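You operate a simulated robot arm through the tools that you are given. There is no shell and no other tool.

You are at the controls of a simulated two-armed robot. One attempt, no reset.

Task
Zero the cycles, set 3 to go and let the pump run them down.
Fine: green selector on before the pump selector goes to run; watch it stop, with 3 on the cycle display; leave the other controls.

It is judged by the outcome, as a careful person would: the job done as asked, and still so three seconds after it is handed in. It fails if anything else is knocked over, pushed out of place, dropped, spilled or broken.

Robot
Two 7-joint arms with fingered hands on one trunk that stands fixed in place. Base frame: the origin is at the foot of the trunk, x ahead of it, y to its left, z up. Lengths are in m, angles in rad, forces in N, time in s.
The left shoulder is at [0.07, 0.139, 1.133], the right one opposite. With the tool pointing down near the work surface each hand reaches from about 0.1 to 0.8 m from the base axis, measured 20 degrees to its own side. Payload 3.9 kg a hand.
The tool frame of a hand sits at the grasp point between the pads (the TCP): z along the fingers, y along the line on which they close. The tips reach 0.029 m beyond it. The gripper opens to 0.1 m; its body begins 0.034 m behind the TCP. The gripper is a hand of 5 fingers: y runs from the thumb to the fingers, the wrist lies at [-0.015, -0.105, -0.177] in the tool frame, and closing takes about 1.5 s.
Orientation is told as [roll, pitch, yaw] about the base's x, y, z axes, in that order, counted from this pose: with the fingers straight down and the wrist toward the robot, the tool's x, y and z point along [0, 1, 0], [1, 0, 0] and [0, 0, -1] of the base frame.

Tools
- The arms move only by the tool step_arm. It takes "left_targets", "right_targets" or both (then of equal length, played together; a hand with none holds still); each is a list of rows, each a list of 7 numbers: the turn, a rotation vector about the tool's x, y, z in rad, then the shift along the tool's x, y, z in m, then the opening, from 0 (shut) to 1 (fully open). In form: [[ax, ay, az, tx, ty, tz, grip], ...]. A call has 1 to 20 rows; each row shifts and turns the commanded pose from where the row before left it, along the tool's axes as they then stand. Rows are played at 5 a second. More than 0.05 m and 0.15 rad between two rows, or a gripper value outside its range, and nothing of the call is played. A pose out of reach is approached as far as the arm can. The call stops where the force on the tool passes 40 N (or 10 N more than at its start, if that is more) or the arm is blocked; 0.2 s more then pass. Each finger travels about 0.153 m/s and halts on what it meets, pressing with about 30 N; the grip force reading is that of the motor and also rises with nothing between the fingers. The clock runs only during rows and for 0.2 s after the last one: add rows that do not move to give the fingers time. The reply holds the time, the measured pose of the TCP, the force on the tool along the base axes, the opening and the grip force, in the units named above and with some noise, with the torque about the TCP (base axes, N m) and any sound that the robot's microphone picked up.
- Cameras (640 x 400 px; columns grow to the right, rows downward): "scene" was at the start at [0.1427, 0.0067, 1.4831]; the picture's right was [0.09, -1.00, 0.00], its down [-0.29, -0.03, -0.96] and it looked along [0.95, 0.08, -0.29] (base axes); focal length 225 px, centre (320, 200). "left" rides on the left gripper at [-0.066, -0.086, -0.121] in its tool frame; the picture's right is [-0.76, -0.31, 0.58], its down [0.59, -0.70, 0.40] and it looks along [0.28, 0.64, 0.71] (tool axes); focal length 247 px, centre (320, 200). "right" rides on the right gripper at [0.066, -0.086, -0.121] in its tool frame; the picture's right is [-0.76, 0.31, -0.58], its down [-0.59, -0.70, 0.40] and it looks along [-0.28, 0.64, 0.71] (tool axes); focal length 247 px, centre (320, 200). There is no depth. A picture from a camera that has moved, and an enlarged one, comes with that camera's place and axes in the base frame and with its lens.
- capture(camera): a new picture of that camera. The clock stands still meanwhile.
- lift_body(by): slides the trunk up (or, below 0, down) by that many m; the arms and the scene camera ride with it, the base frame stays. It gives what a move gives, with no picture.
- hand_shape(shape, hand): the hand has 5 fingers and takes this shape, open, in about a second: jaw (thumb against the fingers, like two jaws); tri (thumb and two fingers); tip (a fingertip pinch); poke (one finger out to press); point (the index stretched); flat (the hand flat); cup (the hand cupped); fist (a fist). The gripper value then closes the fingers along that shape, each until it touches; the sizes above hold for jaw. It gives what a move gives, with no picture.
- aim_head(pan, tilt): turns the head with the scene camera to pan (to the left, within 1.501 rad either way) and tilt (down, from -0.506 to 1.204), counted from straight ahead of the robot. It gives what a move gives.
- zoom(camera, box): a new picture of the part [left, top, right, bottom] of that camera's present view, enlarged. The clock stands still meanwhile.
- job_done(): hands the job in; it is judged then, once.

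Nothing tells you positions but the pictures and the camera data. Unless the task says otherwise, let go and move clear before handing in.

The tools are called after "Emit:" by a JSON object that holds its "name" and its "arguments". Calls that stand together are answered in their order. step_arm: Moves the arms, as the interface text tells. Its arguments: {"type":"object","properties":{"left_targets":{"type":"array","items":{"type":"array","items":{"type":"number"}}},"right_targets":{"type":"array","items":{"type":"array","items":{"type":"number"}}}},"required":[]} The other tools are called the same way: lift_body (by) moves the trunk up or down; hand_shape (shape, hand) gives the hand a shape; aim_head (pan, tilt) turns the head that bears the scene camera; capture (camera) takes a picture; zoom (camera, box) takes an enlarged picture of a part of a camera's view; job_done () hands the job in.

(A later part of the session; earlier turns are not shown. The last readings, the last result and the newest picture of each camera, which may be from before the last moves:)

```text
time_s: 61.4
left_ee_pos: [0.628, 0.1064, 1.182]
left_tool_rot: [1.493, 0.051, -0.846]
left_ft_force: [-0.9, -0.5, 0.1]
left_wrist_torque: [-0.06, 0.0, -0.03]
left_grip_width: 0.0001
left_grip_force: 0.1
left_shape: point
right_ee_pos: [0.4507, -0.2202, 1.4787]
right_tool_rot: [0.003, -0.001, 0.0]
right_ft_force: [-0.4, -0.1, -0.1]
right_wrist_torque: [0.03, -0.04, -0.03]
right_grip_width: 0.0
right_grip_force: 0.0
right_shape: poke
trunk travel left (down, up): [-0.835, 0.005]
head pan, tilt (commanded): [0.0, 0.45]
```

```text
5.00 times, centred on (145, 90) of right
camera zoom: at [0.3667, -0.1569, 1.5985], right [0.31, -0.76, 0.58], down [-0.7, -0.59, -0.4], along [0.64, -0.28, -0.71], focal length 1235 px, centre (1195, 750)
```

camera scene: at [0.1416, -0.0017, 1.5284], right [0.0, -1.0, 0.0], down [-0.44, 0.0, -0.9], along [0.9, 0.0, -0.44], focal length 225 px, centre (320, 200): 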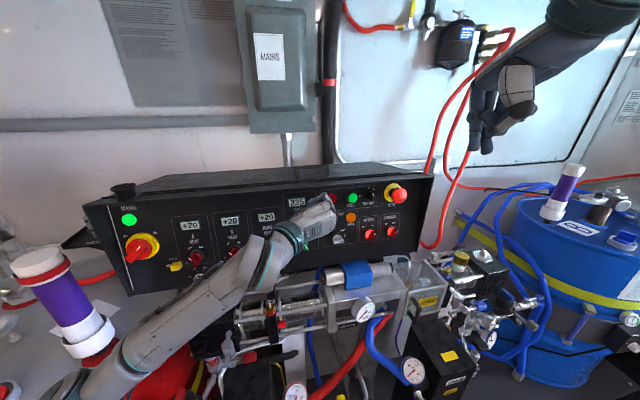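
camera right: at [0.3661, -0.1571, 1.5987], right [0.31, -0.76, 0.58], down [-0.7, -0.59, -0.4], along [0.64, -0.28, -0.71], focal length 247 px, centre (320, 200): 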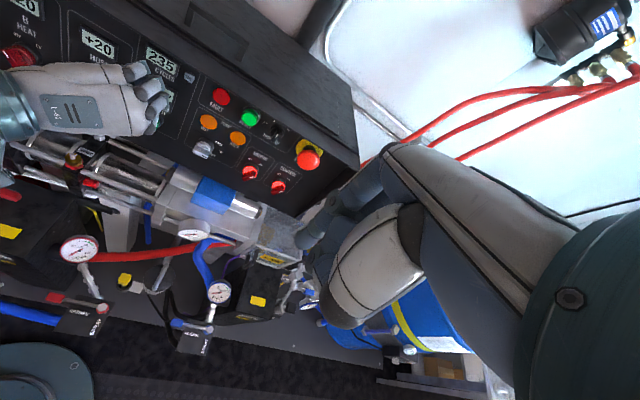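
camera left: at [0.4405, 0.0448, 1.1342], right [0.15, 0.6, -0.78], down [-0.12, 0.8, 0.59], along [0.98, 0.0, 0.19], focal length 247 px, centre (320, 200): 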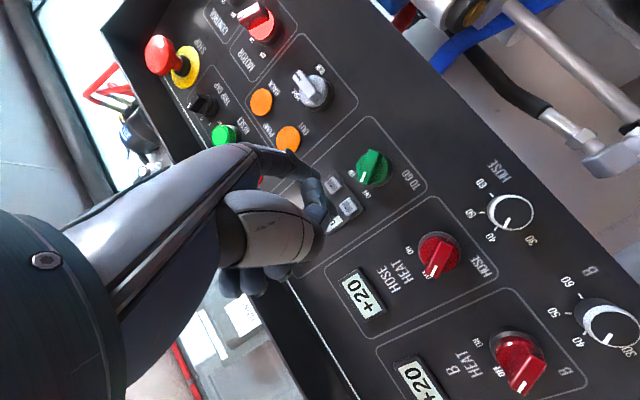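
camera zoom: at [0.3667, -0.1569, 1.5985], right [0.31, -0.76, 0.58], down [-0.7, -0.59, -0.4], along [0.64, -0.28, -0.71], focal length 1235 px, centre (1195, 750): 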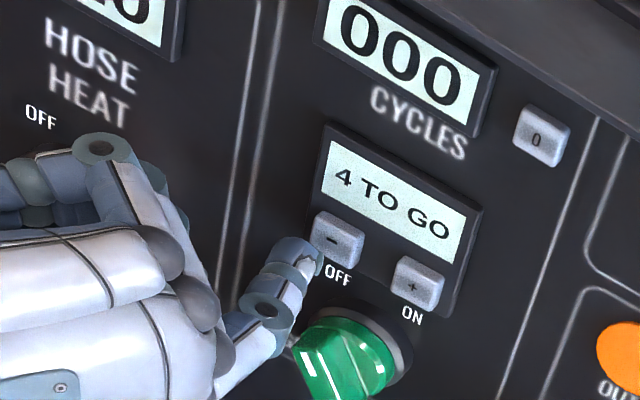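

Released, still 4. One more press by the same distance should bring it to 3.

Emit:
{"name": "step_arm", "arguments": {"left_targets": [[0, 0, 0, 0.0001, 0.0025, 0.0055, 1], [0, 0, 0, 0.0001, 0.0025, 0.0055, 1]]}}

Emit:
{"name": "zoom", "arguments": {"camera": "right", "box": [90, 50, 200, 130]}}

```text
time_s: 62.0
left_ee_pos: [0.6367, 0.1084, 1.183]
left_tool_rot: [1.495, 0.052, -0.845]
left_ft_force: [-5.6, -1.9, -1.4]
left_wrist_torque: [-0.03, 0.15, -0.27]
left_grip_width: 0.0
left_grip_force: 0.0
left_shape: point
right_ee_pos: [0.4494, -0.2222, 1.4797]
right_tool_rot: [0.003, -0.005, -0.001]
right_ft_force: [-0.4, 0.4, -0.8]
right_wrist_torque: [0.0, -0.02, -0.02]
right_grip_width: 0.0
right_grip_force: 0.0
right_shape: poke
trunk travel left (down, up): [-0.835, 0.005]
head pan, tilt (commanded): [0.0, 0.45]
heard: click
```

```text
5.00 times, centred on (145, 90) of right
camera zoom: at [0.3637, -0.1577, 1.5992], right [0.3, -0.76, 0.58], down [-0.7, -0.59, -0.4], along [0.64, -0.28, -0.71], focal length 1235 px, centre (1195, 750)
```

zoom: 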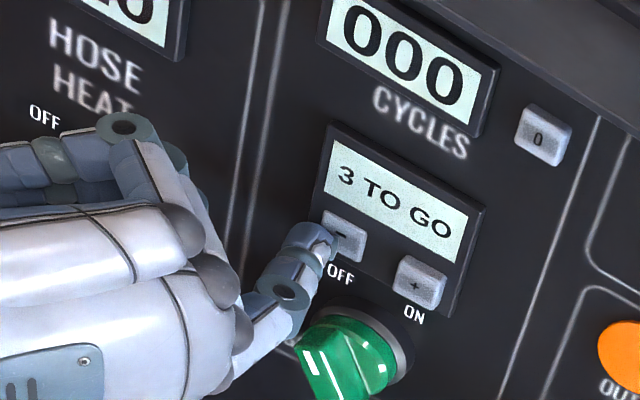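

The display reads "3 TO GO". I'll retract clear and take a careful look at the green selector from all cameras before turning it.

Emit:
{"name": "step_arm", "arguments": {"left_targets": [[0, 0, 0, -0.0003, -0.006, -0.0125, 1], [0, 0, 0, -0.001, -0.014, -0.027, 1], [0, 0, 0, 0, 0, 0, 1]]}}

Emit:
{"name": "zoom", "arguments": {"camera": "left", "box": [280, 90, 440, 220]}}

Emit:
{"name": "zoom", "arguments": {"camera": "right", "box": [110, 70, 190, 140]}}

Emit:
{"name": "zoom", "arguments": {"camera": "scene", "box": [270, 200, 350, 260]}}

```text
time_s: 62.8
left_ee_pos: [0.5969, 0.0982, 1.1852]
left_tool_rot: [1.492, 0.052, -0.845]
left_ft_force: [0.7, 0.2, -0.5]
left_wrist_torque: [0.0, -0.01, -0.02]
left_grip_width: 0.0
left_grip_force: 0.0
left_shape: point
right_ee_pos: [0.4537, -0.2205, 1.4773]
right_tool_rot: [0.001, 0.001, -0.001]
right_ft_force: [-0.2, 1.1, -0.4]
right_wrist_torque: [-0.01, -0.03, -0.05]
right_grip_width: 0.0
right_grip_force: 0.0
right_shape: poke
trunk travel left (down, up): [-0.835, 0.005]
head pan, tilt (commanded): [0.0, 0.45]
```

```text
3.08 times, centred on (360, 155) of left
camera zoom: at [0.4446, 0.082, 1.1323], right [0.15, 0.6, -0.78], down [-0.12, 0.8, 0.59], along [0.98, 0.0, 0.19], focal length 760 px, centre (197, 338)
```

zoom: 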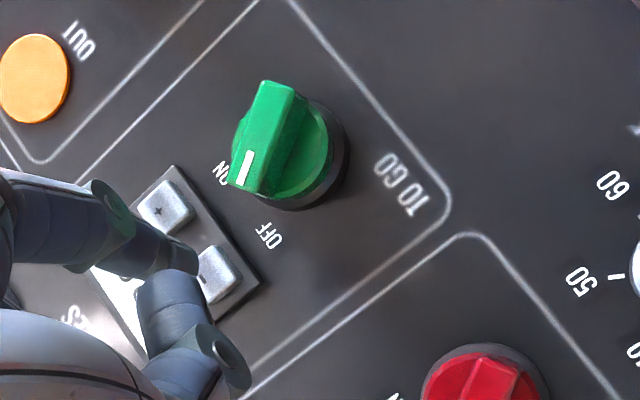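

```text
5.71 times, centred on (150, 105) of right
camera zoom: at [0.3675, -0.1566, 1.5983], right [0.31, -0.76, 0.58], down [-0.7, -0.59, -0.4], along [0.64, -0.28, -0.71], focal length 1411 px, centre (1291, 743)
```

zoom: 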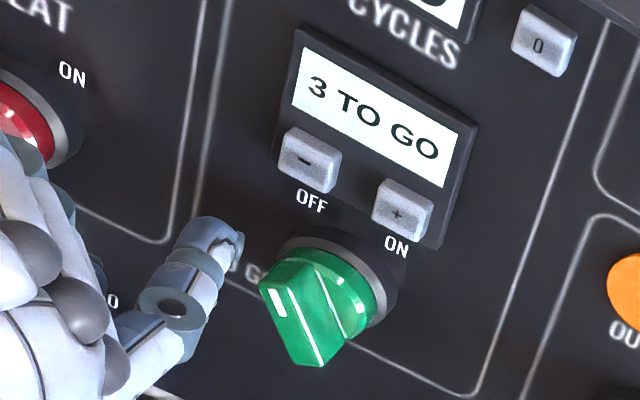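

```text
6.67 times, centred on (310, 230) of scene
camera zoom: at [0.1426, -0.0011, 1.5283], right [0.0, -1.0, 0.0], down [-0.44, 0.0, -0.9], along [0.9, 0.0, -0.44], focal length 1500 px, centre (387, 0)
```

zoom: 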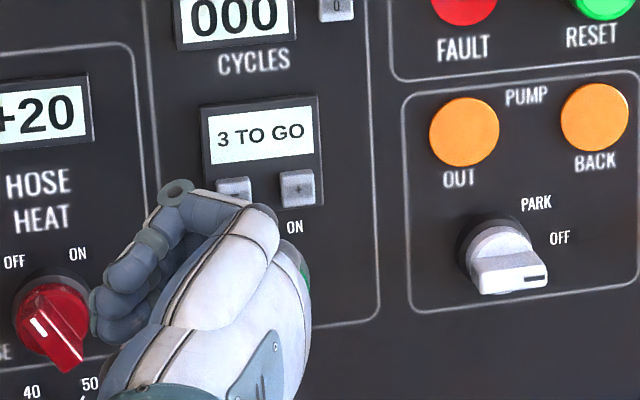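

3 TO GO is set and the counter is at 000. The green handle (about 3 cm long, centred near (0.668, 0.047, 1.126)) points 30° left at OFF, so I'll turn it clockwise by pushing its lower end to the left. First I'll move the fingertip to the right of and below the knob, staying clear in front.

Emit:
{"name": "step_arm", "arguments": {"left_targets": [[0, 0, 0, -0.0185, 0.0139, -0.0178, 1], [0, 0, 0, -0.0185, 0.0139, -0.0178, 1], [0, 0, 0, 0, 0, 0, 1]]}}

Emit:
{"name": "zoom", "arguments": {"camera": "left", "box": [270, 100, 430, 230]}}

Emit:
{"name": "zoom", "arguments": {"camera": "right", "box": [110, 70, 190, 140]}}

Emit:
{"name": "zoom", "arguments": {"camera": "scene", "box": [270, 200, 350, 260]}}

```text
time_s: 63.6
left_ee_pos: [0.5851, 0.0535, 1.1496]
left_tool_rot: [1.492, 0.052, -0.844]
left_ft_force: [-0.3, -0.4, 0.9]
left_wrist_torque: [-0.01, 0.02, -0.02]
left_grip_width: 0.0
left_grip_force: 0.0
left_shape: point
right_ee_pos: [0.4513, -0.2192, 1.478]
right_tool_rot: [0.001, -0.002, -0.001]
right_ft_force: [-0.2, 0.0, -0.4]
right_wrist_torque: [0.0, 0.01, -0.02]
right_grip_width: 0.0001
right_grip_force: 0.1
right_shape: poke
trunk travel left (down, up): [-0.835, 0.005]
head pan, tilt (commanded): [0.0, 0.45]
```

```text
3.08 times, centred on (350, 165) of left
camera zoom: at [0.433, 0.0375, 1.0965], right [0.16, 0.6, -0.78], down [-0.12, 0.8, 0.59], along [0.98, 0.0, 0.19], focal length 760 px, centre (228, 308)
```

zoom: 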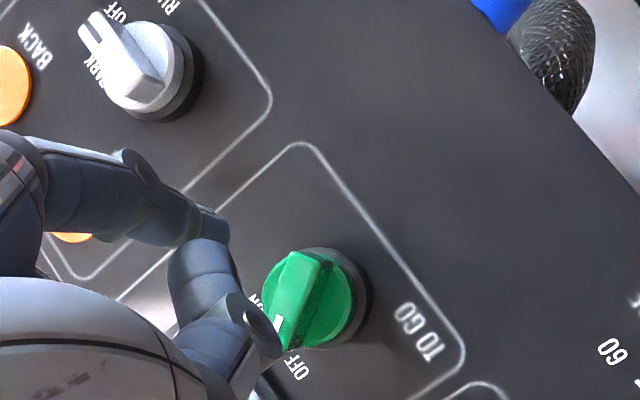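

```text
5.71 times, centred on (150, 105) of right
camera zoom: at [0.366, -0.1558, 1.5988], right [0.31, -0.76, 0.58], down [-0.7, -0.59, -0.4], along [0.64, -0.28, -0.71], focal length 1411 px, centre (1291, 743)
```

zoom: 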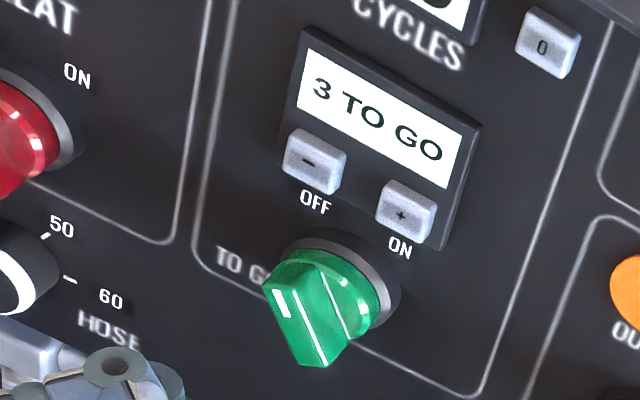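

```text
6.67 times, centred on (310, 230) of scene
camera zoom: at [0.1411, -0.0004, 1.5285], right [0.0, -1.0, 0.0], down [-0.43, 0.0, -0.9], along [0.9, 0.0, -0.43], focal length 1500 px, centre (387, 0)
```

zoom: 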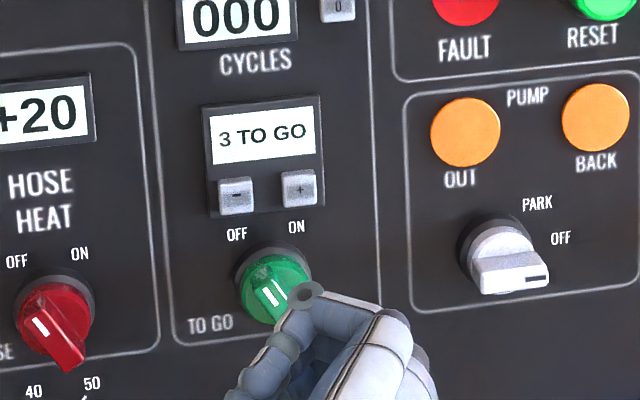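

The fingertip is to the right of the green handle's lower end, still in front of it. I'll advance it 3.4 cm along the finger so it sits beside the handle, then check.

Emit:
{"name": "step_arm", "arguments": {"left_targets": [[0, 0, 0, -0.0005, 0.0077, 0.0151, 1], [0, 0, 0, -0.0005, 0.0077, 0.0151, 1], [0, 0, 0, 0, 0, 0, 1]]}}

Emit:
{"name": "zoom", "arguments": {"camera": "left", "box": [280, 130, 400, 220]}}

Emit:
{"name": "zoom", "arguments": {"camera": "right", "box": [110, 90, 190, 150]}}

Emit:
{"name": "zoom", "arguments": {"camera": "scene", "box": [270, 210, 350, 270]}}

```text
time_s: 64.4
left_ee_pos: [0.6177, 0.0618, 1.1461]
left_tool_rot: [1.494, 0.052, -0.844]
left_ft_force: [0.4, 0.7, 0.1]
left_wrist_torque: [0.0, 0.02, 0.01]
left_grip_width: 0.0
left_grip_force: 0.1
left_shape: point
right_ee_pos: [0.4508, -0.2221, 1.4773]
right_tool_rot: [0.002, -0.002, -0.001]
right_ft_force: [0.7, -0.4, -0.1]
right_wrist_torque: [0.05, 0.01, 0.03]
right_grip_width: 0.0001
right_grip_force: 0.1
right_shape: poke
trunk travel left (down, up): [-0.835, 0.005]
head pan, tilt (commanded): [0.0, 0.45]
```

```text
4.44 times, centred on (340, 175) of left
camera zoom: at [0.4664, 0.0455, 1.094], right [0.16, 0.6, -0.78], down [-0.12, 0.8, 0.59], along [0.98, 0.0, 0.19], focal length 1098 px, centre (231, 311)
```

zoom: 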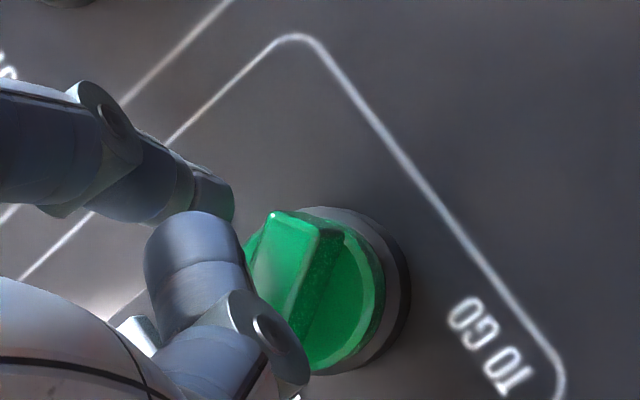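

```text
6.67 times, centred on (150, 120) of right
camera zoom: at [0.3661, -0.1573, 1.5986], right [0.31, -0.76, 0.58], down [-0.7, -0.59, -0.4], along [0.64, -0.28, -0.71], focal length 1646 px, centre (1453, 733)
```

zoom: 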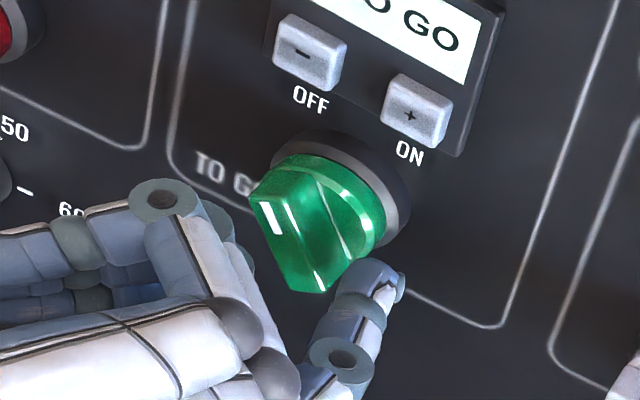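

```text
6.67 times, centred on (310, 240) of scene
camera zoom: at [0.1413, -0.0018, 1.5285], right [0.0, -1.0, 0.0], down [-0.43, 0.0, -0.9], along [0.9, 0.0, -0.43], focal length 1500 px, centre (387, -67)
```

zoom: 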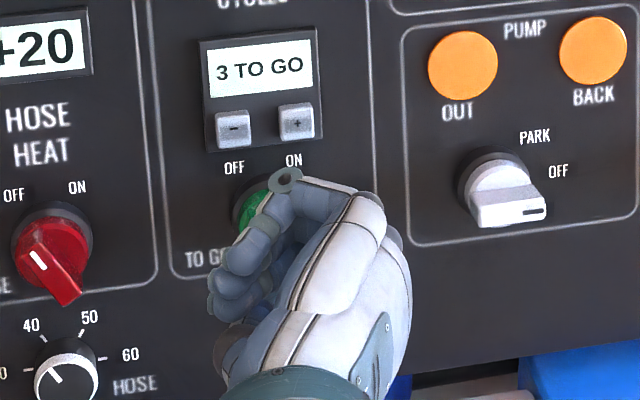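

The right camera shows the fingertip just right of and below the handle's lower end. I'll push along a small arc leftward and down, the first half now, watching the force.

Emit:
{"name": "step_arm", "arguments": {"left_targets": [[0, 0, 0, -0.0024, -0.0038, 0.0019, 1], [0, 0, 0, -0.0024, -0.0038, 0.0019, 1], [0, 0, 0, -0.0045, -0.0019, 0.0009, 1], [0, 0, 0, -0.0045, -0.0019, 0.0009, 1]]}}

Emit:
{"name": "zoom", "arguments": {"camera": "left", "box": [280, 130, 400, 220]}}

Emit:
{"name": "zoom", "arguments": {"camera": "right", "box": [110, 90, 190, 150]}}

```text
time_s: 65.4
left_ee_pos: [0.6141, 0.0739, 1.1331]
left_tool_rot: [1.492, 0.052, -0.845]
left_ft_force: [0.6, -1.5, 0.7]
left_wrist_torque: [-0.06, -0.05, -0.08]
left_grip_width: 0.0
left_grip_force: 0.1
left_shape: point
right_ee_pos: [0.4518, -0.2223, 1.4779]
right_tool_rot: [0.003, -0.001, 0.0]
right_ft_force: [0.3, 0.0, -0.9]
right_wrist_torque: [0.01, -0.01, -0.04]
right_grip_width: 0.0
right_grip_force: 0.2
right_shape: poke
trunk travel left (down, up): [-0.835, 0.005]
head pan, tilt (commanded): [0.0, 0.45]
```

```text
4.44 times, centred on (340, 175) of left
camera zoom: at [0.4613, 0.0584, 1.0804], right [0.16, 0.6, -0.78], down [-0.11, 0.8, 0.59], along [0.98, 0.0, 0.19], focal length 1098 px, centre (231, 311)
```

zoom: 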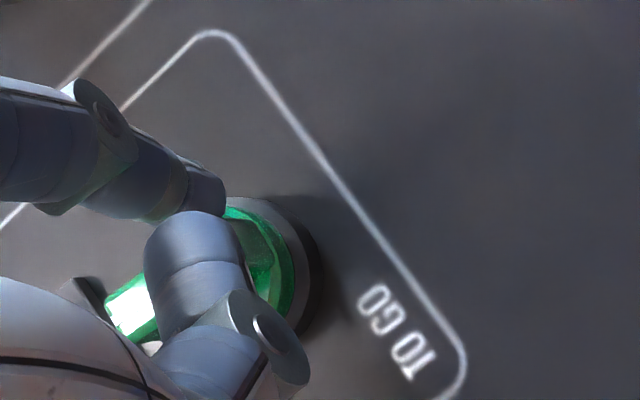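

```text
6.67 times, centred on (150, 120) of right
camera zoom: at [0.3664, -0.1571, 1.5986], right [0.31, -0.76, 0.58], down [-0.7, -0.59, -0.4], along [0.64, -0.28, -0.71], focal length 1646 px, centre (1453, 733)
```

zoom: 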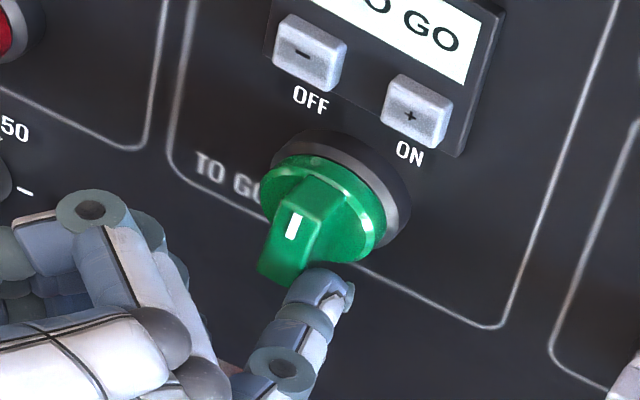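

The handle is turning easily, about half-way with only 1.5 N. I'll continue the arc to bring it round to ON.

Emit:
{"name": "step_arm", "arguments": {"left_targets": [[0, 0, 0, -0.0026, -0.0034, 0.0017, 1], [0, 0, 0, -0.0026, -0.0034, 0.0017, 1], [0, 0, 0, -0.0015, -0.0033, 0.0017, 1]]}}

Emit:
{"name": "zoom", "arguments": {"camera": "left", "box": [280, 130, 400, 220]}}

Emit:
{"name": "zoom", "arguments": {"camera": "right", "box": [110, 80, 200, 150]}}

Emit:
{"name": "zoom", "arguments": {"camera": "scene", "box": [270, 210, 350, 270]}}

```text
time_s: 66.2
left_ee_pos: [0.6103, 0.0855, 1.1251]
left_tool_rot: [1.495, 0.052, -0.844]
left_ft_force: [0.1, -1.8, -0.3]
left_wrist_torque: [0.0, 0.04, -0.06]
left_grip_width: 0.0
left_grip_force: 0.0
left_shape: point
right_ee_pos: [0.4515, -0.2217, 1.4772]
right_tool_rot: [0.001, -0.002, -0.003]
right_ft_force: [-0.4, -0.8, 1.0]
right_wrist_torque: [-0.03, 0.02, -0.02]
right_grip_width: 0.0001
right_grip_force: 0.1
right_shape: poke
trunk travel left (down, up): [-0.835, 0.005]
head pan, tilt (commanded): [0.0, 0.45]
```

```text
4.44 times, centred on (340, 175) of left
camera zoom: at [0.4572, 0.0687, 1.073], right [0.15, 0.6, -0.78], down [-0.11, 0.8, 0.59], along [0.98, 0.0, 0.19], focal length 1098 px, centre (231, 311)
```

zoom: 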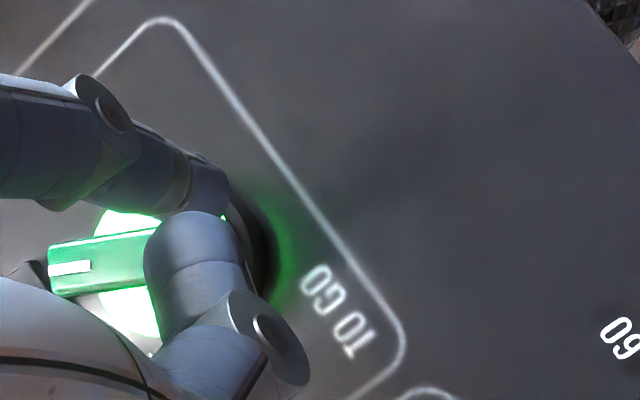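

```text
5.71 times, centred on (155, 115) of right
camera zoom: at [0.3666, -0.1575, 1.5985], right [0.31, -0.76, 0.58], down [-0.7, -0.59, -0.4], along [0.64, -0.28, -0.71], focal length 1411 px, centre (1263, 686)
```

zoom: 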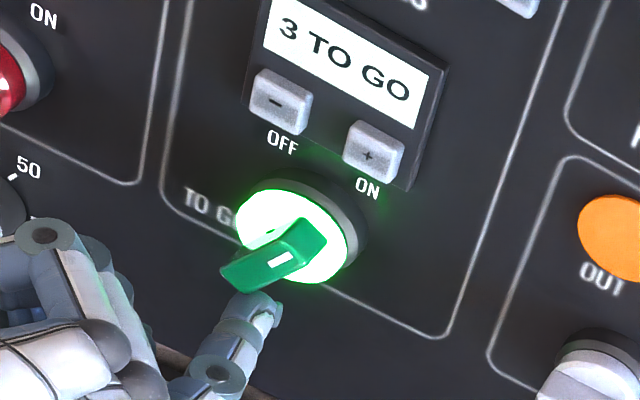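

```text
6.67 times, centred on (310, 240) of scene
camera zoom: at [0.1417, -0.0019, 1.5284], right [0.0, -1.0, 0.0], down [-0.44, 0.0, -0.9], along [0.9, 0.0, -0.44], focal length 1500 px, centre (387, -67)
```

zoom: 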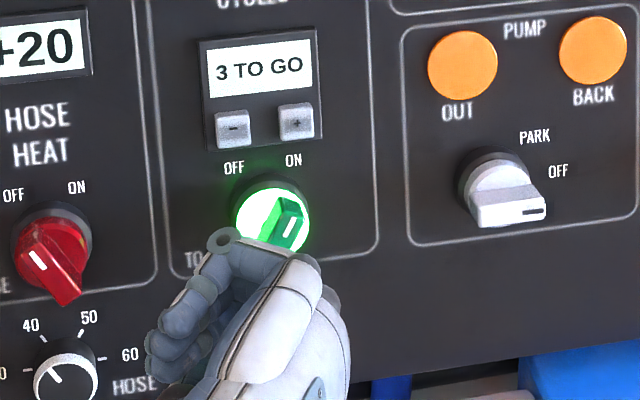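

The green selector is lit and its mark points to ON. I'll ease the finger off, pull straight back, and park the left hand up and to the left.

Emit:
{"name": "step_arm", "arguments": {"left_targets": [[0, 0, 0, -0.002, 0.0027, -0.0021, 1], [0, 0, 0, 0.001, -0.0151, -0.0297, 1], [0, 0, 0, 0.001, -0.0151, -0.0297, 1], [0, 0, 0, 0.001, -0.0151, -0.0297, 1], [0, 0, 0, 0.0268, -0.0163, 0.0113, 1], [0, 0, 0, 0.0268, -0.0163, 0.0113, 1], [0, 0, 0, 0.0268, -0.0163, 0.0113, 1], [0, 0, 0, 0, 0, 0, 1]]}}

Emit:
{"name": "capture", "arguments": {"camera": "left"}}

Emit:
{"name": "capture", "arguments": {"camera": "scene"}}

Emit:
{"name": "zoom", "arguments": {"camera": "right", "box": [120, 30, 280, 190]}}

```text
time_s: 68.0
left_ee_pos: [0.5145, 0.1178, 1.2179]
left_tool_rot: [1.492, 0.052, -0.846]
left_ft_force: [1.0, 0.0, 0.6]
left_wrist_torque: [-0.03, 0.0, 0.02]
left_grip_width: 0.0002
left_grip_force: 0.0
left_shape: point
right_ee_pos: [0.4517, -0.2216, 1.4782]
right_tool_rot: [0.001, 0.0, -0.003]
right_ft_force: [-0.4, 0.6, 0.7]
right_wrist_torque: [-0.01, 0.01, -0.01]
right_grip_width: 0.0
right_grip_force: 0.0
right_shape: poke
trunk travel left (down, up): [-0.835, 0.005]
head pan, tilt (commanded): [0.0, 0.45]
```

```text
taken
camera left: at [0.3619, 0.1024, 1.1664], right [0.16, 0.6, -0.78], down [-0.11, 0.8, 0.59], along [0.98, 0.0, 0.19], focal length 247 px, centre (320, 200)
```

left: 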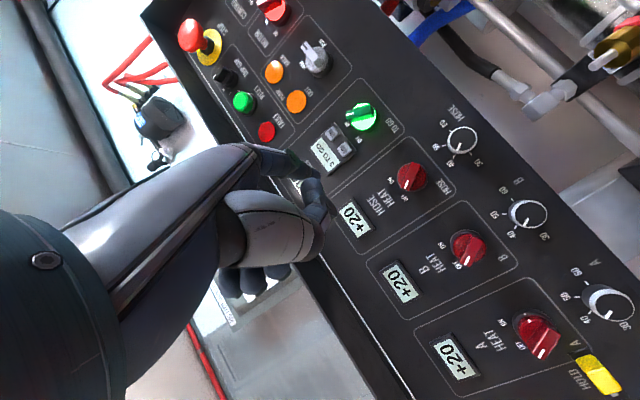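

```text
taken
camera scene: at [0.142, -0.0015, 1.5284], right [0.0, -1.0, 0.0], down [-0.44, 0.0, -0.9], along [0.9, 0.0, -0.44], focal length 225 px, centre (320, 200)
```

scene: 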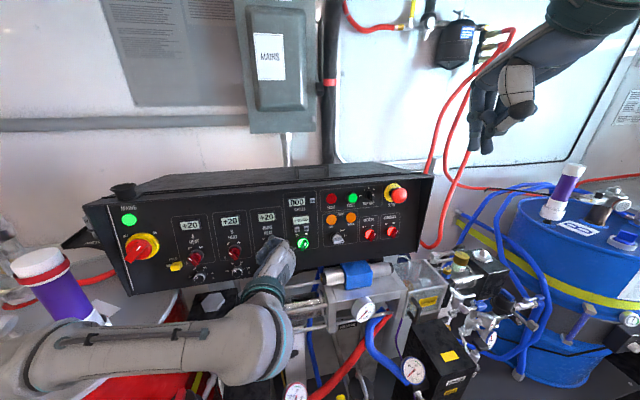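

```text
2.50 times, centred on (200, 110) of right
camera zoom: at [0.367, -0.1571, 1.5984], right [0.31, -0.76, 0.58], down [-0.7, -0.59, -0.4], along [0.64, -0.28, -0.71], focal length 617 px, centre (620, 425)
```

zoom: 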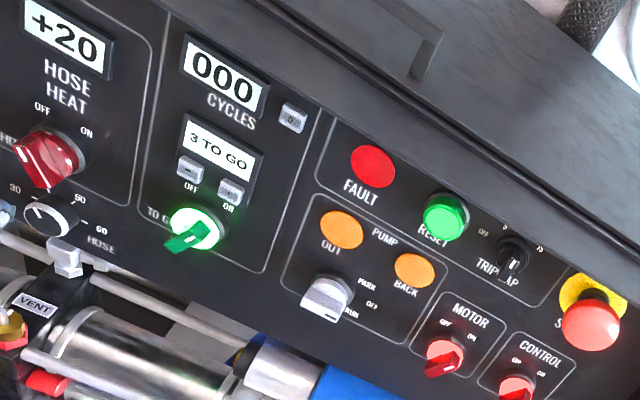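

All set: 000 cycles, 3 TO GO, green lit ON, hose heat still off. For the pump selector I'll use the right hand in a mirrored version of the posture that worked, so I'll put it in "point" and bring it to about (0.55, −0.12, 1.32), well clear of the panel.

Emit:
{"name": "hand_shape", "arguments": {"shape": "point", "hand": "right"}}

Emit:
{"name": "step_arm", "arguments": {"right_targets": [[0, 0, 0, 0.02, 0.0196, 0.0316, 1], [0, 0, 0, 0.02, 0.0196, 0.0316, 1], [0, 0, 0, 0.02, 0.0196, 0.0316, 1], [0, 0, 0, 0.02, 0.0196, 0.0316, 1], [0, 0, 0, 0.02, 0.0196, 0.0316, 1], [0, 0, 0, 0, 0, 0, 1]]}}

Emit:
{"name": "capture", "arguments": {"camera": "scene"}}

```text
time_s: 68.9
left_ee_pos: [0.5141, 0.119, 1.2187]
left_tool_rot: [1.493, 0.052, -0.844]
left_ft_force: [0.5, 0.6, -0.2]
left_wrist_torque: [-0.01, -0.03, 0.01]
left_grip_width: 0.0001
left_grip_force: 0.0
left_shape: point
right_ee_pos: [0.4508, -0.2212, 1.4782]
right_tool_rot: [0.002, -0.001, -0.001]
right_ft_force: [0.0, 0.6, 0.9]
right_wrist_torque: [0.0, -0.02, -0.01]
right_grip_width: 0.0
right_grip_force: 0.1
right_shape: point
trunk travel left (down, up): [-0.835, 0.005]
head pan, tilt (commanded): [0.0, 0.45]
```

```text
time_s: 70.3
left_ee_pos: [0.5131, 0.1175, 1.2185]
left_tool_rot: [1.494, 0.052, -0.844]
left_ft_force: [-0.4, 0.0, 0.9]
left_wrist_torque: [0.02, -0.04, -0.03]
left_grip_width: 0.0
left_grip_force: 0.0
left_shape: point
right_ee_pos: [0.5501, -0.1223, 1.3205]
right_tool_rot: [0.0, -0.001, 0.0]
right_ft_force: [0.5, -0.6, -0.1]
right_wrist_torque: [-0.05, 0.01, -0.01]
right_grip_width: 0.0
right_grip_force: 0.0
right_shape: point
trunk travel left (down, up): [-0.835, 0.005]
head pan, tilt (commanded): [0.0, 0.45]
```

```text
taken
camera scene: at [0.1405, -0.0019, 1.5286], right [0.0, -1.0, 0.0], down [-0.43, 0.0, -0.9], along [0.9, 0.0, -0.43], focal length 225 px, centre (320, 200)
```

scene: 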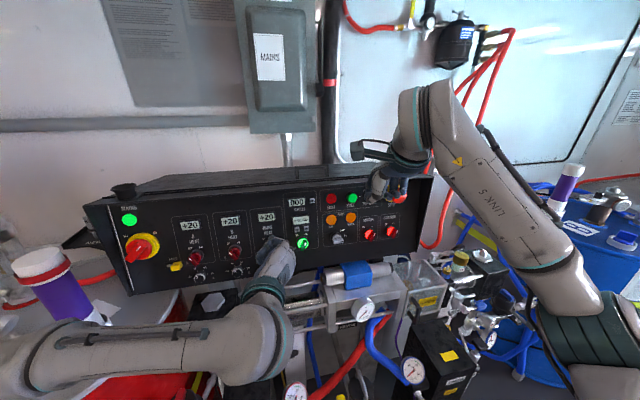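

The right hand is in place and clear. I'll start turning it into the palm-out pointing orientation, half of the rotation first, watching for limits.

Emit:
{"name": "step_arm", "arguments": {"right_targets": [[-0.0694, -0.091, -0.0798, 0, 0, 0, 1], [-0.0694, -0.091, -0.0798, 0, 0, 0, 1], [-0.0694, -0.091, -0.0798, 0, 0, 0, 1], [-0.0694, -0.091, -0.0798, 0, 0, 0, 1], [-0.0694, -0.091, -0.0798, 0, 0, 0, 1], [-0.0694, -0.091, -0.0798, 0, 0, 0, 1], [-0.0694, -0.091, -0.0798, 0, 0, 0, 1], [0, 0, 0, 0, 0, 0, 1]]}}

Emit:
{"name": "capture", "arguments": {"camera": "scene"}}

```text
time_s: 72.1
left_ee_pos: [0.5145, 0.1186, 1.2183]
left_tool_rot: [1.493, 0.053, -0.844]
left_ft_force: [-0.4, 0.4, -0.4]
left_wrist_torque: [0.0, 0.03, 0.0]
left_grip_width: 0.0
left_grip_force: 0.1
left_shape: point
right_ee_pos: [0.5502, -0.1202, 1.321]
right_tool_rot: [-0.76, -0.255, 0.69]
right_ft_force: [-0.2, -0.8, 0.2]
right_wrist_torque: [0.0, 0.01, 0.0]
right_grip_width: 0.0001
right_grip_force: 0.1
right_shape: point
trunk travel left (down, up): [-0.835, 0.005]
head pan, tilt (commanded): [0.0, 0.45]
```

```text
taken
camera scene: at [0.1417, -0.0012, 1.5284], right [0.0, -1.0, 0.0], down [-0.44, 0.0, -0.9], along [0.9, 0.0, -0.44], focal length 225 px, centre (320, 200)
```

scene: 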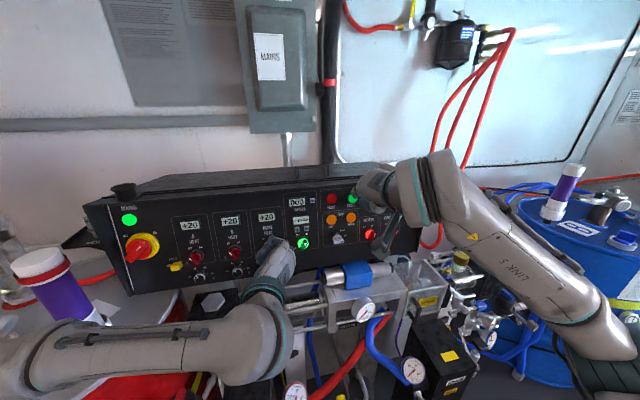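

No limit so far. I'll complete the second half of the rotation.

Emit:
{"name": "step_arm", "arguments": {"right_targets": [[-0.0694, -0.091, -0.0798, 0, 0, 0, 1], [-0.0694, -0.091, -0.0798, 0, 0, 0, 1], [-0.0694, -0.091, -0.0798, 0, 0, 0, 1], [-0.0694, -0.091, -0.0798, 0, 0, 0, 1], [-0.0694, -0.091, -0.0798, 0, 0, 0, 1], [-0.0694, -0.091, -0.0798, 0, 0, 0, 1], [-0.0694, -0.091, -0.0798, 0, 0, 0, 1], [0, 0, 0, 0, 0, 0, 1]]}}

Emit:
{"name": "capture", "arguments": {"camera": "scene"}}

Emit:
{"name": "capture", "arguments": {"camera": "right"}}

Emit:
{"name": "capture", "arguments": {"camera": "left"}}

```text
time_s: 73.9
left_ee_pos: [0.5149, 0.1188, 1.2192]
left_tool_rot: [1.492, 0.052, -0.845]
left_ft_force: [0.6, 0.6, -0.5]
left_wrist_torque: [-0.03, -0.03, 0.01]
left_grip_width: 0.0
left_grip_force: 0.2
left_shape: point
right_ee_pos: [0.5501, -0.1216, 1.3213]
right_tool_rot: [-1.496, 0.049, 1.358]
right_ft_force: [0.2, -0.1, -0.6]
right_wrist_torque: [0.01, 0.01, 0.02]
right_grip_width: 0.0
right_grip_force: 0.1
right_shape: point
trunk travel left (down, up): [-0.835, 0.005]
head pan, tilt (commanded): [0.0, 0.45]
```

```text
taken
camera scene: at [0.1418, -0.001, 1.5284], right [0.0, -1.0, 0.0], down [-0.44, 0.0, -0.9], along [0.9, 0.0, -0.44], focal length 225 px, centre (320, 200)
```

scene: 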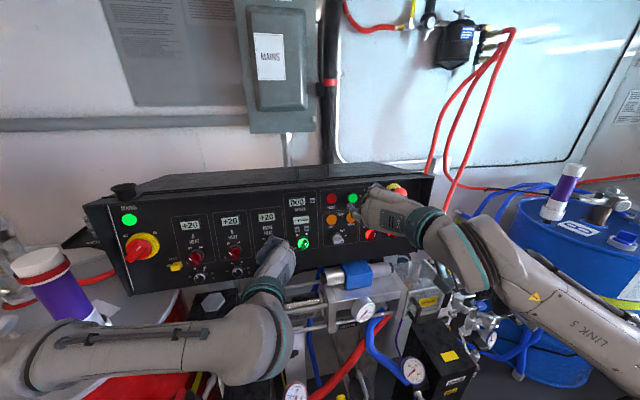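

```text
taken
camera right: at [0.4092, -0.1825, 1.2679], right [-0.43, 0.45, 0.78], down [0.29, -0.75, 0.59], along [0.85, 0.48, 0.2], focal length 247 px, centre (320, 200)
```

right: 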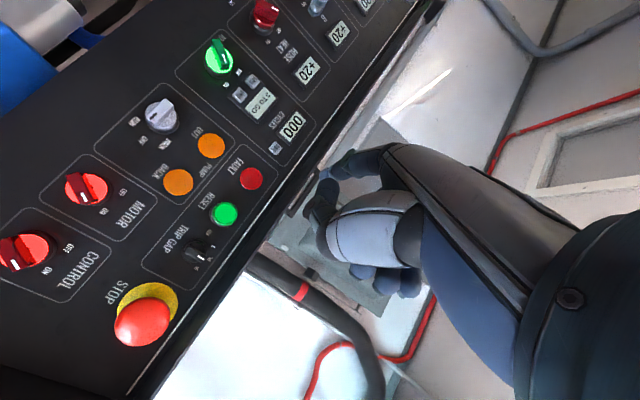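

```text
taken
camera left: at [0.362, 0.1027, 1.1661], right [0.16, 0.6, -0.78], down [-0.11, 0.8, 0.59], along [0.98, 0.0, 0.19], focal length 247 px, centre (320, 200)
```

left: 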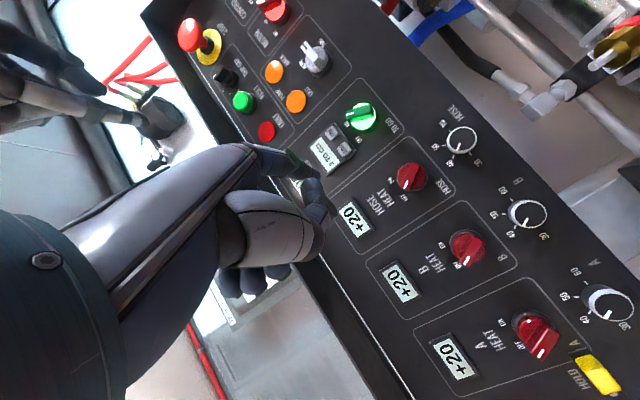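

The right hand is in the mirrored pointing posture with no limits hit, and both wrist cameras see the pump selector. I'll zoom in on it from all three views.

Emit:
{"name": "zoom", "arguments": {"camera": "right", "box": [110, 80, 230, 180]}}

Emit:
{"name": "zoom", "arguments": {"camera": "left", "box": [270, 20, 370, 100]}}

Emit:
{"name": "zoom", "arguments": {"camera": "scene", "box": [310, 210, 370, 260]}}

```text
4.00 times, centred on (170, 130) of right
camera zoom: at [0.4092, -0.1825, 1.2679], right [-0.43, 0.45, 0.78], down [0.29, -0.75, 0.59], along [0.85, 0.48, 0.2], focal length 988 px, centre (920, 480)
```

zoom: 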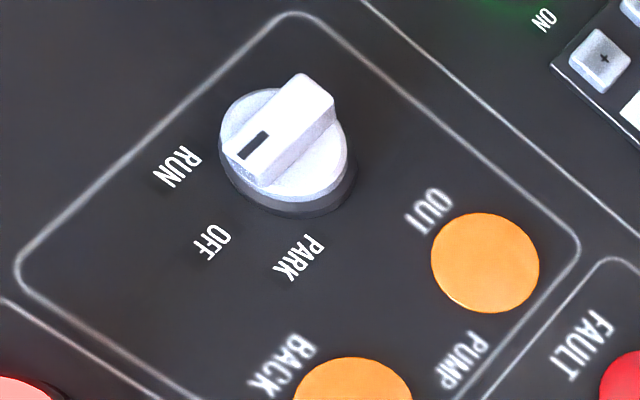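

```text
5.00 times, centred on (320, 60) of left
camera zoom: at [0.362, 0.1027, 1.1661], right [0.16, 0.6, -0.78], down [-0.11, 0.8, 0.59], along [0.98, 0.0, 0.19], focal length 1235 px, centre (320, 900)
```

zoom: 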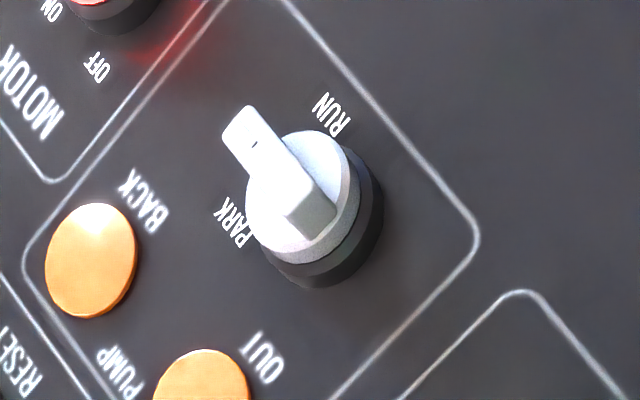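

```text
8.00 times, centred on (340, 235) of scene
camera zoom: at [0.1418, -0.001, 1.5284], right [0.0, -1.0, 0.0], down [-0.44, 0.0, -0.9], along [0.9, 0.0, -0.44], focal length 1800 px, centre (160, -80)
```

zoom: 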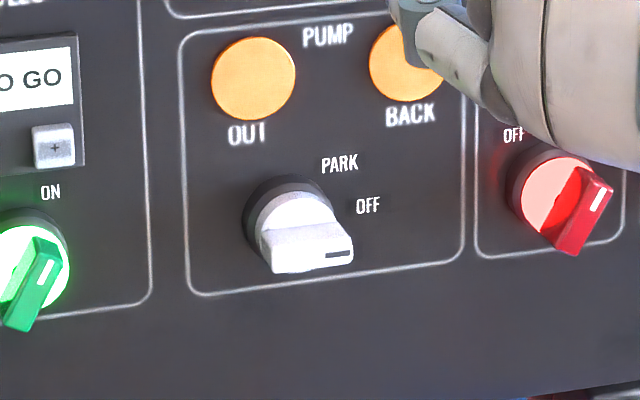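

The pump handle's ends triangulate consistently to (0.694, −0.072, 1.126) for the marked end and (0.686, −0.042, 1.125) for the other, and RUN lies 45° clockwise. I'll bring the right index to a point above the marked end and about 4 cm out from it.

Emit:
{"name": "step_arm", "arguments": {"right_targets": [[0, 0, 0, 0.0365, 0.0018, 0.0244, 1], [0, 0, 0, 0.0365, 0.0018, 0.0244, 1], [0, 0, 0, 0.0365, 0.0018, 0.0244, 1], [0, 0, 0, 0.0365, 0.0018, 0.0244, 1], [0, 0, 0, 0, 0, 0, 1]]}}

Emit:
{"name": "zoom", "arguments": {"camera": "left", "box": [250, 0, 410, 110]}}

Emit:
{"name": "zoom", "arguments": {"camera": "scene", "box": [290, 190, 410, 280]}}

Emit:
{"name": "capture", "arguments": {"camera": "right"}}

```text
time_s: 75.1
left_ee_pos: [0.5142, 0.1182, 1.218]
left_tool_rot: [1.495, 0.052, -0.845]
left_ft_force: [0.3, -0.8, 0.2]
left_wrist_torque: [0.01, 0.01, 0.02]
left_grip_width: 0.0
left_grip_force: 0.2
left_shape: point
right_ee_pos: [0.6316, -0.1386, 1.1655]
right_tool_rot: [-1.495, 0.049, 1.357]
right_ft_force: [-0.9, 0.0, 0.2]
right_wrist_torque: [0.02, 0.0, -0.01]
right_grip_width: 0.0
right_grip_force: 0.2
right_shape: point
trunk travel left (down, up): [-0.835, 0.005]
head pan, tilt (commanded): [0.0, 0.45]
```

```text
3.64 times, centred on (330, 55) of left
camera zoom: at [0.3612, 0.1026, 1.1664], right [0.16, 0.6, -0.78], down [-0.12, 0.8, 0.59], along [0.98, 0.0, 0.19], focal length 898 px, centre (284, 727)
```

zoom: 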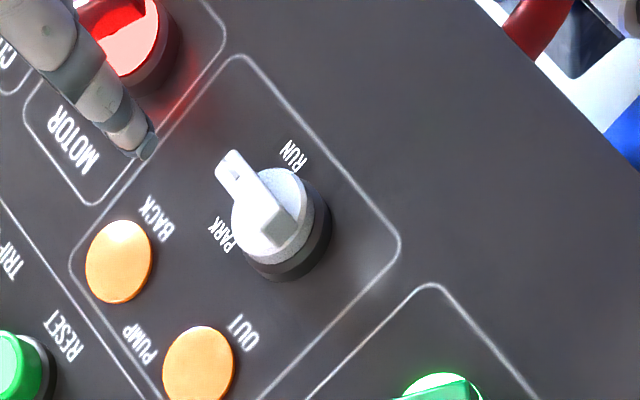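

```text
4.44 times, centred on (350, 235) of scene
camera zoom: at [0.1408, -0.001, 1.5285], right [0.0, -1.0, 0.0], down [-0.43, 0.0, -0.9], along [0.9, 0.0, -0.43], focal length 1000 px, centre (187, 44)
```

zoom: 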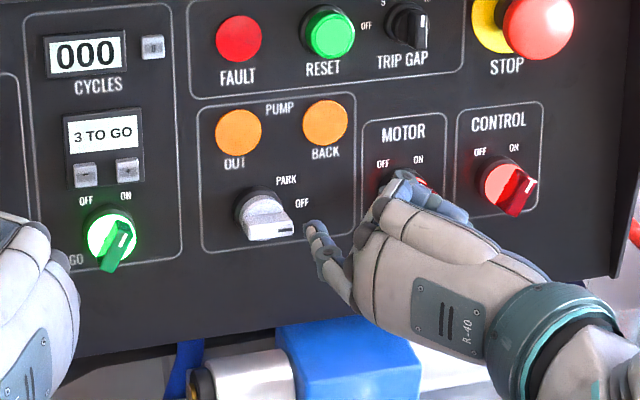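

```text
taken
camera right: at [0.4913, -0.199, 1.1132], right [-0.43, 0.45, 0.78], down [0.29, -0.75, 0.59], along [0.85, 0.48, 0.2], focal length 247 px, centre (320, 200)
```

right: 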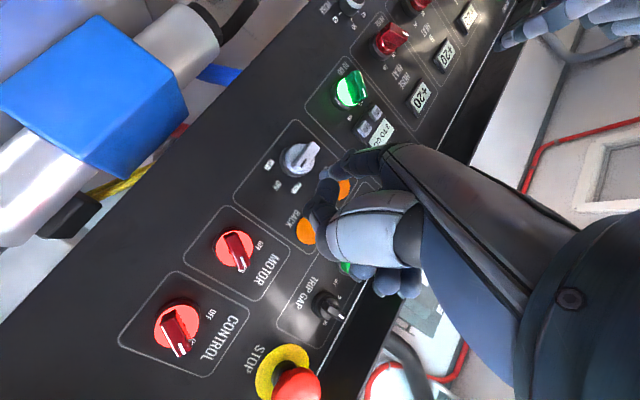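

The scene camera shows the right fingertip just right of and above the pump handle's marked end, as computed. I'll slide it in about 4 cm so it sits above that end of the handle, not touching yet.

Emit:
{"name": "step_arm", "arguments": {"right_targets": [[0, 0, 0, -0.0015, 0.0083, 0.0191, 1], [0, 0, 0, -0.0015, 0.0083, 0.0191, 1], [0, 0, 0, 0, 0, 0, 1]]}}

Emit:
{"name": "zoom", "arguments": {"camera": "left", "box": [270, 10, 370, 90]}}

Emit:
{"name": "zoom", "arguments": {"camera": "scene", "box": [310, 200, 400, 265]}}

Emit:
{"name": "zoom", "arguments": {"camera": "right", "box": [240, 100, 380, 240]}}

```text
time_s: 75.9
left_ee_pos: [0.5139, 0.1185, 1.2179]
left_tool_rot: [1.493, 0.054, -0.847]
left_ft_force: [-0.2, 0.7, 0.3]
left_wrist_torque: [0.01, 0.01, 0.03]
left_grip_width: 0.0
left_grip_force: 0.0
left_shape: point
right_ee_pos: [0.6731, -0.131, 1.1661]
right_tool_rot: [-1.496, 0.047, 1.358]
right_ft_force: [0.5, -0.7, 0.5]
right_wrist_torque: [-0.01, 0.01, -0.03]
right_grip_width: 0.0
right_grip_force: 0.1
right_shape: point
trunk travel left (down, up): [-0.835, 0.005]
head pan, tilt (commanded): [0.0, 0.45]
```

```text
5.00 times, centred on (320, 50) of left
camera zoom: at [0.3614, 0.1021, 1.1664], right [0.16, 0.6, -0.78], down [-0.12, 0.8, 0.59], along [0.98, 0.0, 0.19], focal length 1235 px, centre (320, 950)
```

zoom: 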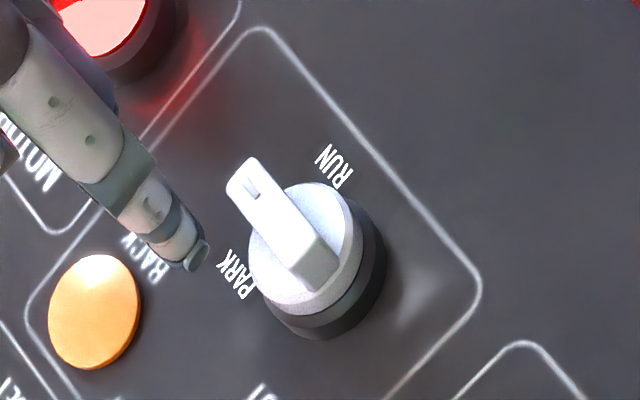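

```text
6.15 times, centred on (355, 232) of scene
camera zoom: at [0.1411, -0.0018, 1.5285], right [0.0, -1.0, 0.0], down [-0.43, 0.0, -0.9], along [0.9, 0.0, -0.43], focal length 1384 px, centre (105, 0)
```

zoom: 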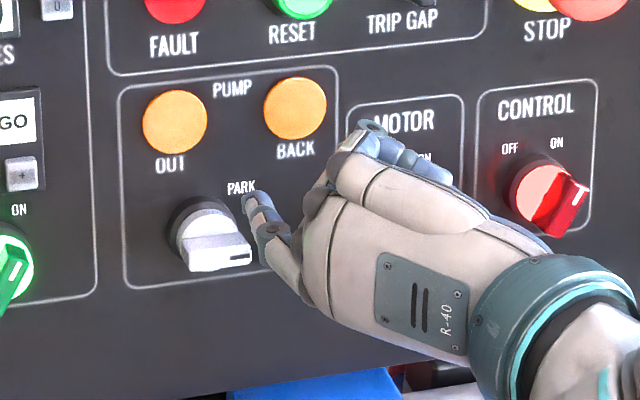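

```text
2.86 times, centred on (310, 170) of right
camera zoom: at [0.5339, -0.1924, 1.1134], right [-0.43, 0.45, 0.78], down [0.29, -0.75, 0.59], along [0.85, 0.48, 0.2], focal length 706 px, centre (349, 286)
```

zoom: 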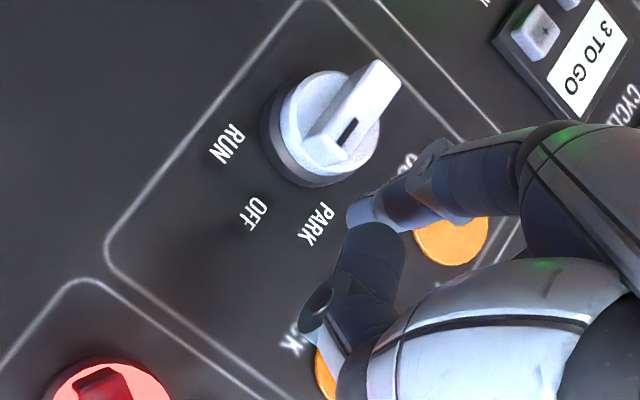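

The fingertip is right above the pump handle's marked end, with the counter at 000, 3 TO GO and green lit. I'll now push that end down along a short arc toward RUN.

Emit:
{"name": "step_arm", "arguments": {"right_targets": [[0, 0, 0, 0.0049, 0.0001, -0.0001, 1], [0, 0, 0, 0.0049, 0.0001, -0.0001, 1], [0, 0, 0, 0.0059, -0.0026, 0.001, 1], [0, 0, 0, 0.0059, -0.0026, 0.001, 1]]}}

Emit:
{"name": "zoom", "arguments": {"camera": "left", "box": [270, 10, 370, 90]}}

Emit:
{"name": "zoom", "arguments": {"camera": "scene", "box": [280, 190, 400, 265]}}

Emit:
{"name": "zoom", "arguments": {"camera": "right", "box": [240, 100, 380, 240]}}

```text
time_s: 76.9
left_ee_pos: [0.5144, 0.1171, 1.2187]
left_tool_rot: [1.492, 0.052, -0.845]
left_ft_force: [0.1, 0.2, -0.5]
left_wrist_torque: [-0.03, -0.02, 0.02]
left_grip_width: 0.0001
left_grip_force: 0.2
left_shape: point
right_ee_pos: [0.6724, -0.1374, 1.1461]
right_tool_rot: [-1.497, 0.047, 1.357]
right_ft_force: [0.4, 0.0, 0.0]
right_wrist_torque: [-0.02, 0.0, 0.02]
right_grip_width: 0.0
right_grip_force: 0.0
right_shape: point
trunk travel left (down, up): [-0.835, 0.005]
head pan, tilt (commanded): [0.0, 0.45]
```

```text
5.00 times, centred on (320, 50) of left
camera zoom: at [0.3618, 0.1022, 1.1662], right [0.16, 0.6, -0.78], down [-0.12, 0.8, 0.59], along [0.98, 0.0, 0.19], focal length 1235 px, centre (320, 950)
```

zoom: 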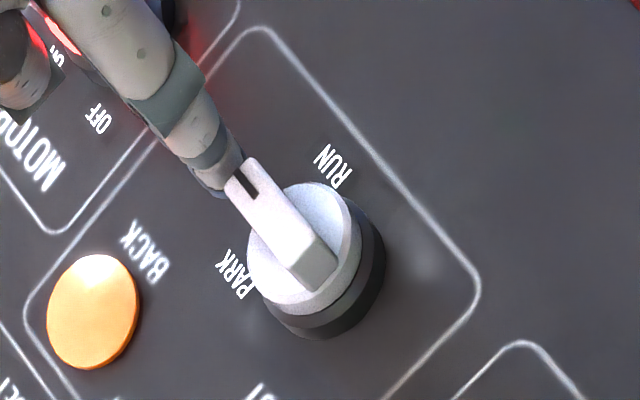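

```text
5.33 times, centred on (340, 228) of scene
camera zoom: at [0.1416, -0.0016, 1.5285], right [0.0, -1.0, 0.0], down [-0.44, 0.0, -0.9], along [0.9, 0.0, -0.44], focal length 1200 px, centre (213, 53)
```

zoom: 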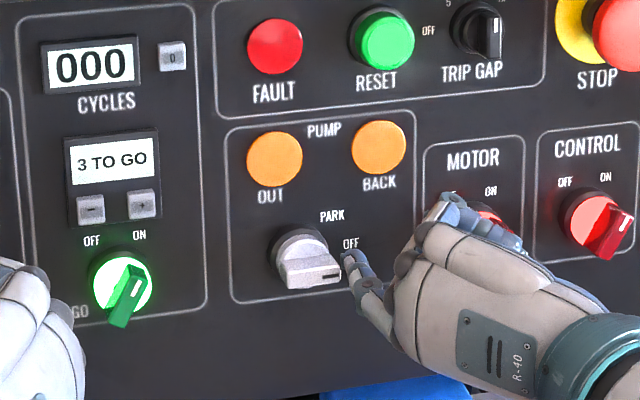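

```text
2.86 times, centred on (310, 170) of right
camera zoom: at [0.5334, -0.1976, 1.093], right [-0.43, 0.45, 0.78], down [0.29, -0.75, 0.59], along [0.85, 0.48, 0.2], focal length 706 px, centre (349, 286)
```

zoom: 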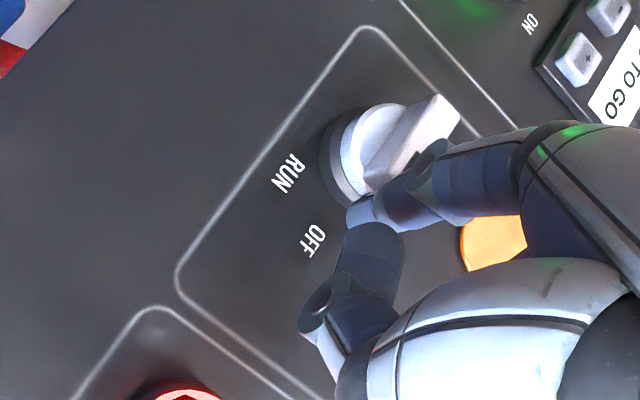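

No force and the handle hasn't moved: the finger slipped down past the end of the handle rather than onto it. I'll raise it 2 cm, shift 1 cm left over the handle, and check before pushing again.

Emit:
{"name": "step_arm", "arguments": {"right_targets": [[0, 0, 0, -0.01, -0.0005, -0.0008, 1], [0, 0, 0, -0.01, -0.0005, -0.0008, 1], [0, 0, 0, -0.0001, 0.0102, -0.005, 1], [0, 0, 0, 0, 0, 0, 1]]}}

Emit:
{"name": "zoom", "arguments": {"camera": "left", "box": [270, 10, 370, 90]}}

Emit:
{"name": "zoom", "arguments": {"camera": "right", "box": [240, 100, 380, 240]}}

```text
time_s: 77.9
left_ee_pos: [0.5146, 0.1183, 1.2184]
left_tool_rot: [1.495, 0.053, -0.843]
left_ft_force: [0.5, -0.6, -0.3]
left_wrist_torque: [0.01, 0.01, 0.02]
left_grip_width: 0.0003
left_grip_force: 0.1
left_shape: point
right_ee_pos: [0.6729, -0.1282, 1.1657]
right_tool_rot: [-1.496, 0.046, 1.358]
right_ft_force: [0.1, 0.6, -0.7]
right_wrist_torque: [-0.02, -0.02, 0.02]
right_grip_width: 0.0001
right_grip_force: 0.1
right_shape: point
trunk travel left (down, up): [-0.835, 0.005]
head pan, tilt (commanded): [0.0, 0.45]
```

```text
5.00 times, centred on (320, 50) of left
camera zoom: at [0.3617, 0.1021, 1.1663], right [0.16, 0.6, -0.78], down [-0.12, 0.8, 0.59], along [0.98, 0.0, 0.19], focal length 1235 px, centre (320, 950)
```

zoom: 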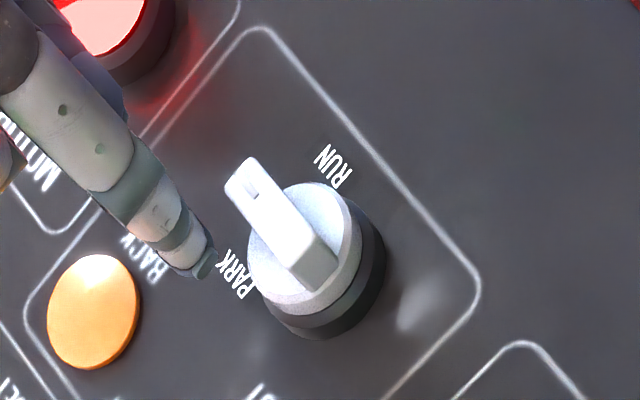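

```text
2.86 times, centred on (310, 170) of right
camera zoom: at [0.5312, -0.1875, 1.1127], right [-0.43, 0.45, 0.78], down [0.29, -0.75, 0.59], along [0.85, 0.48, 0.2], focal length 706 px, centre (349, 286)
```

zoom: 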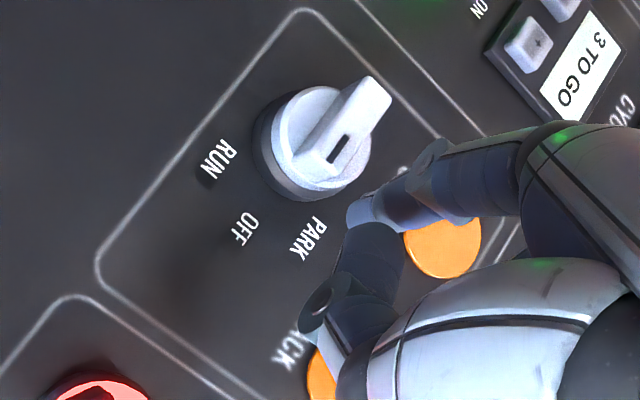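

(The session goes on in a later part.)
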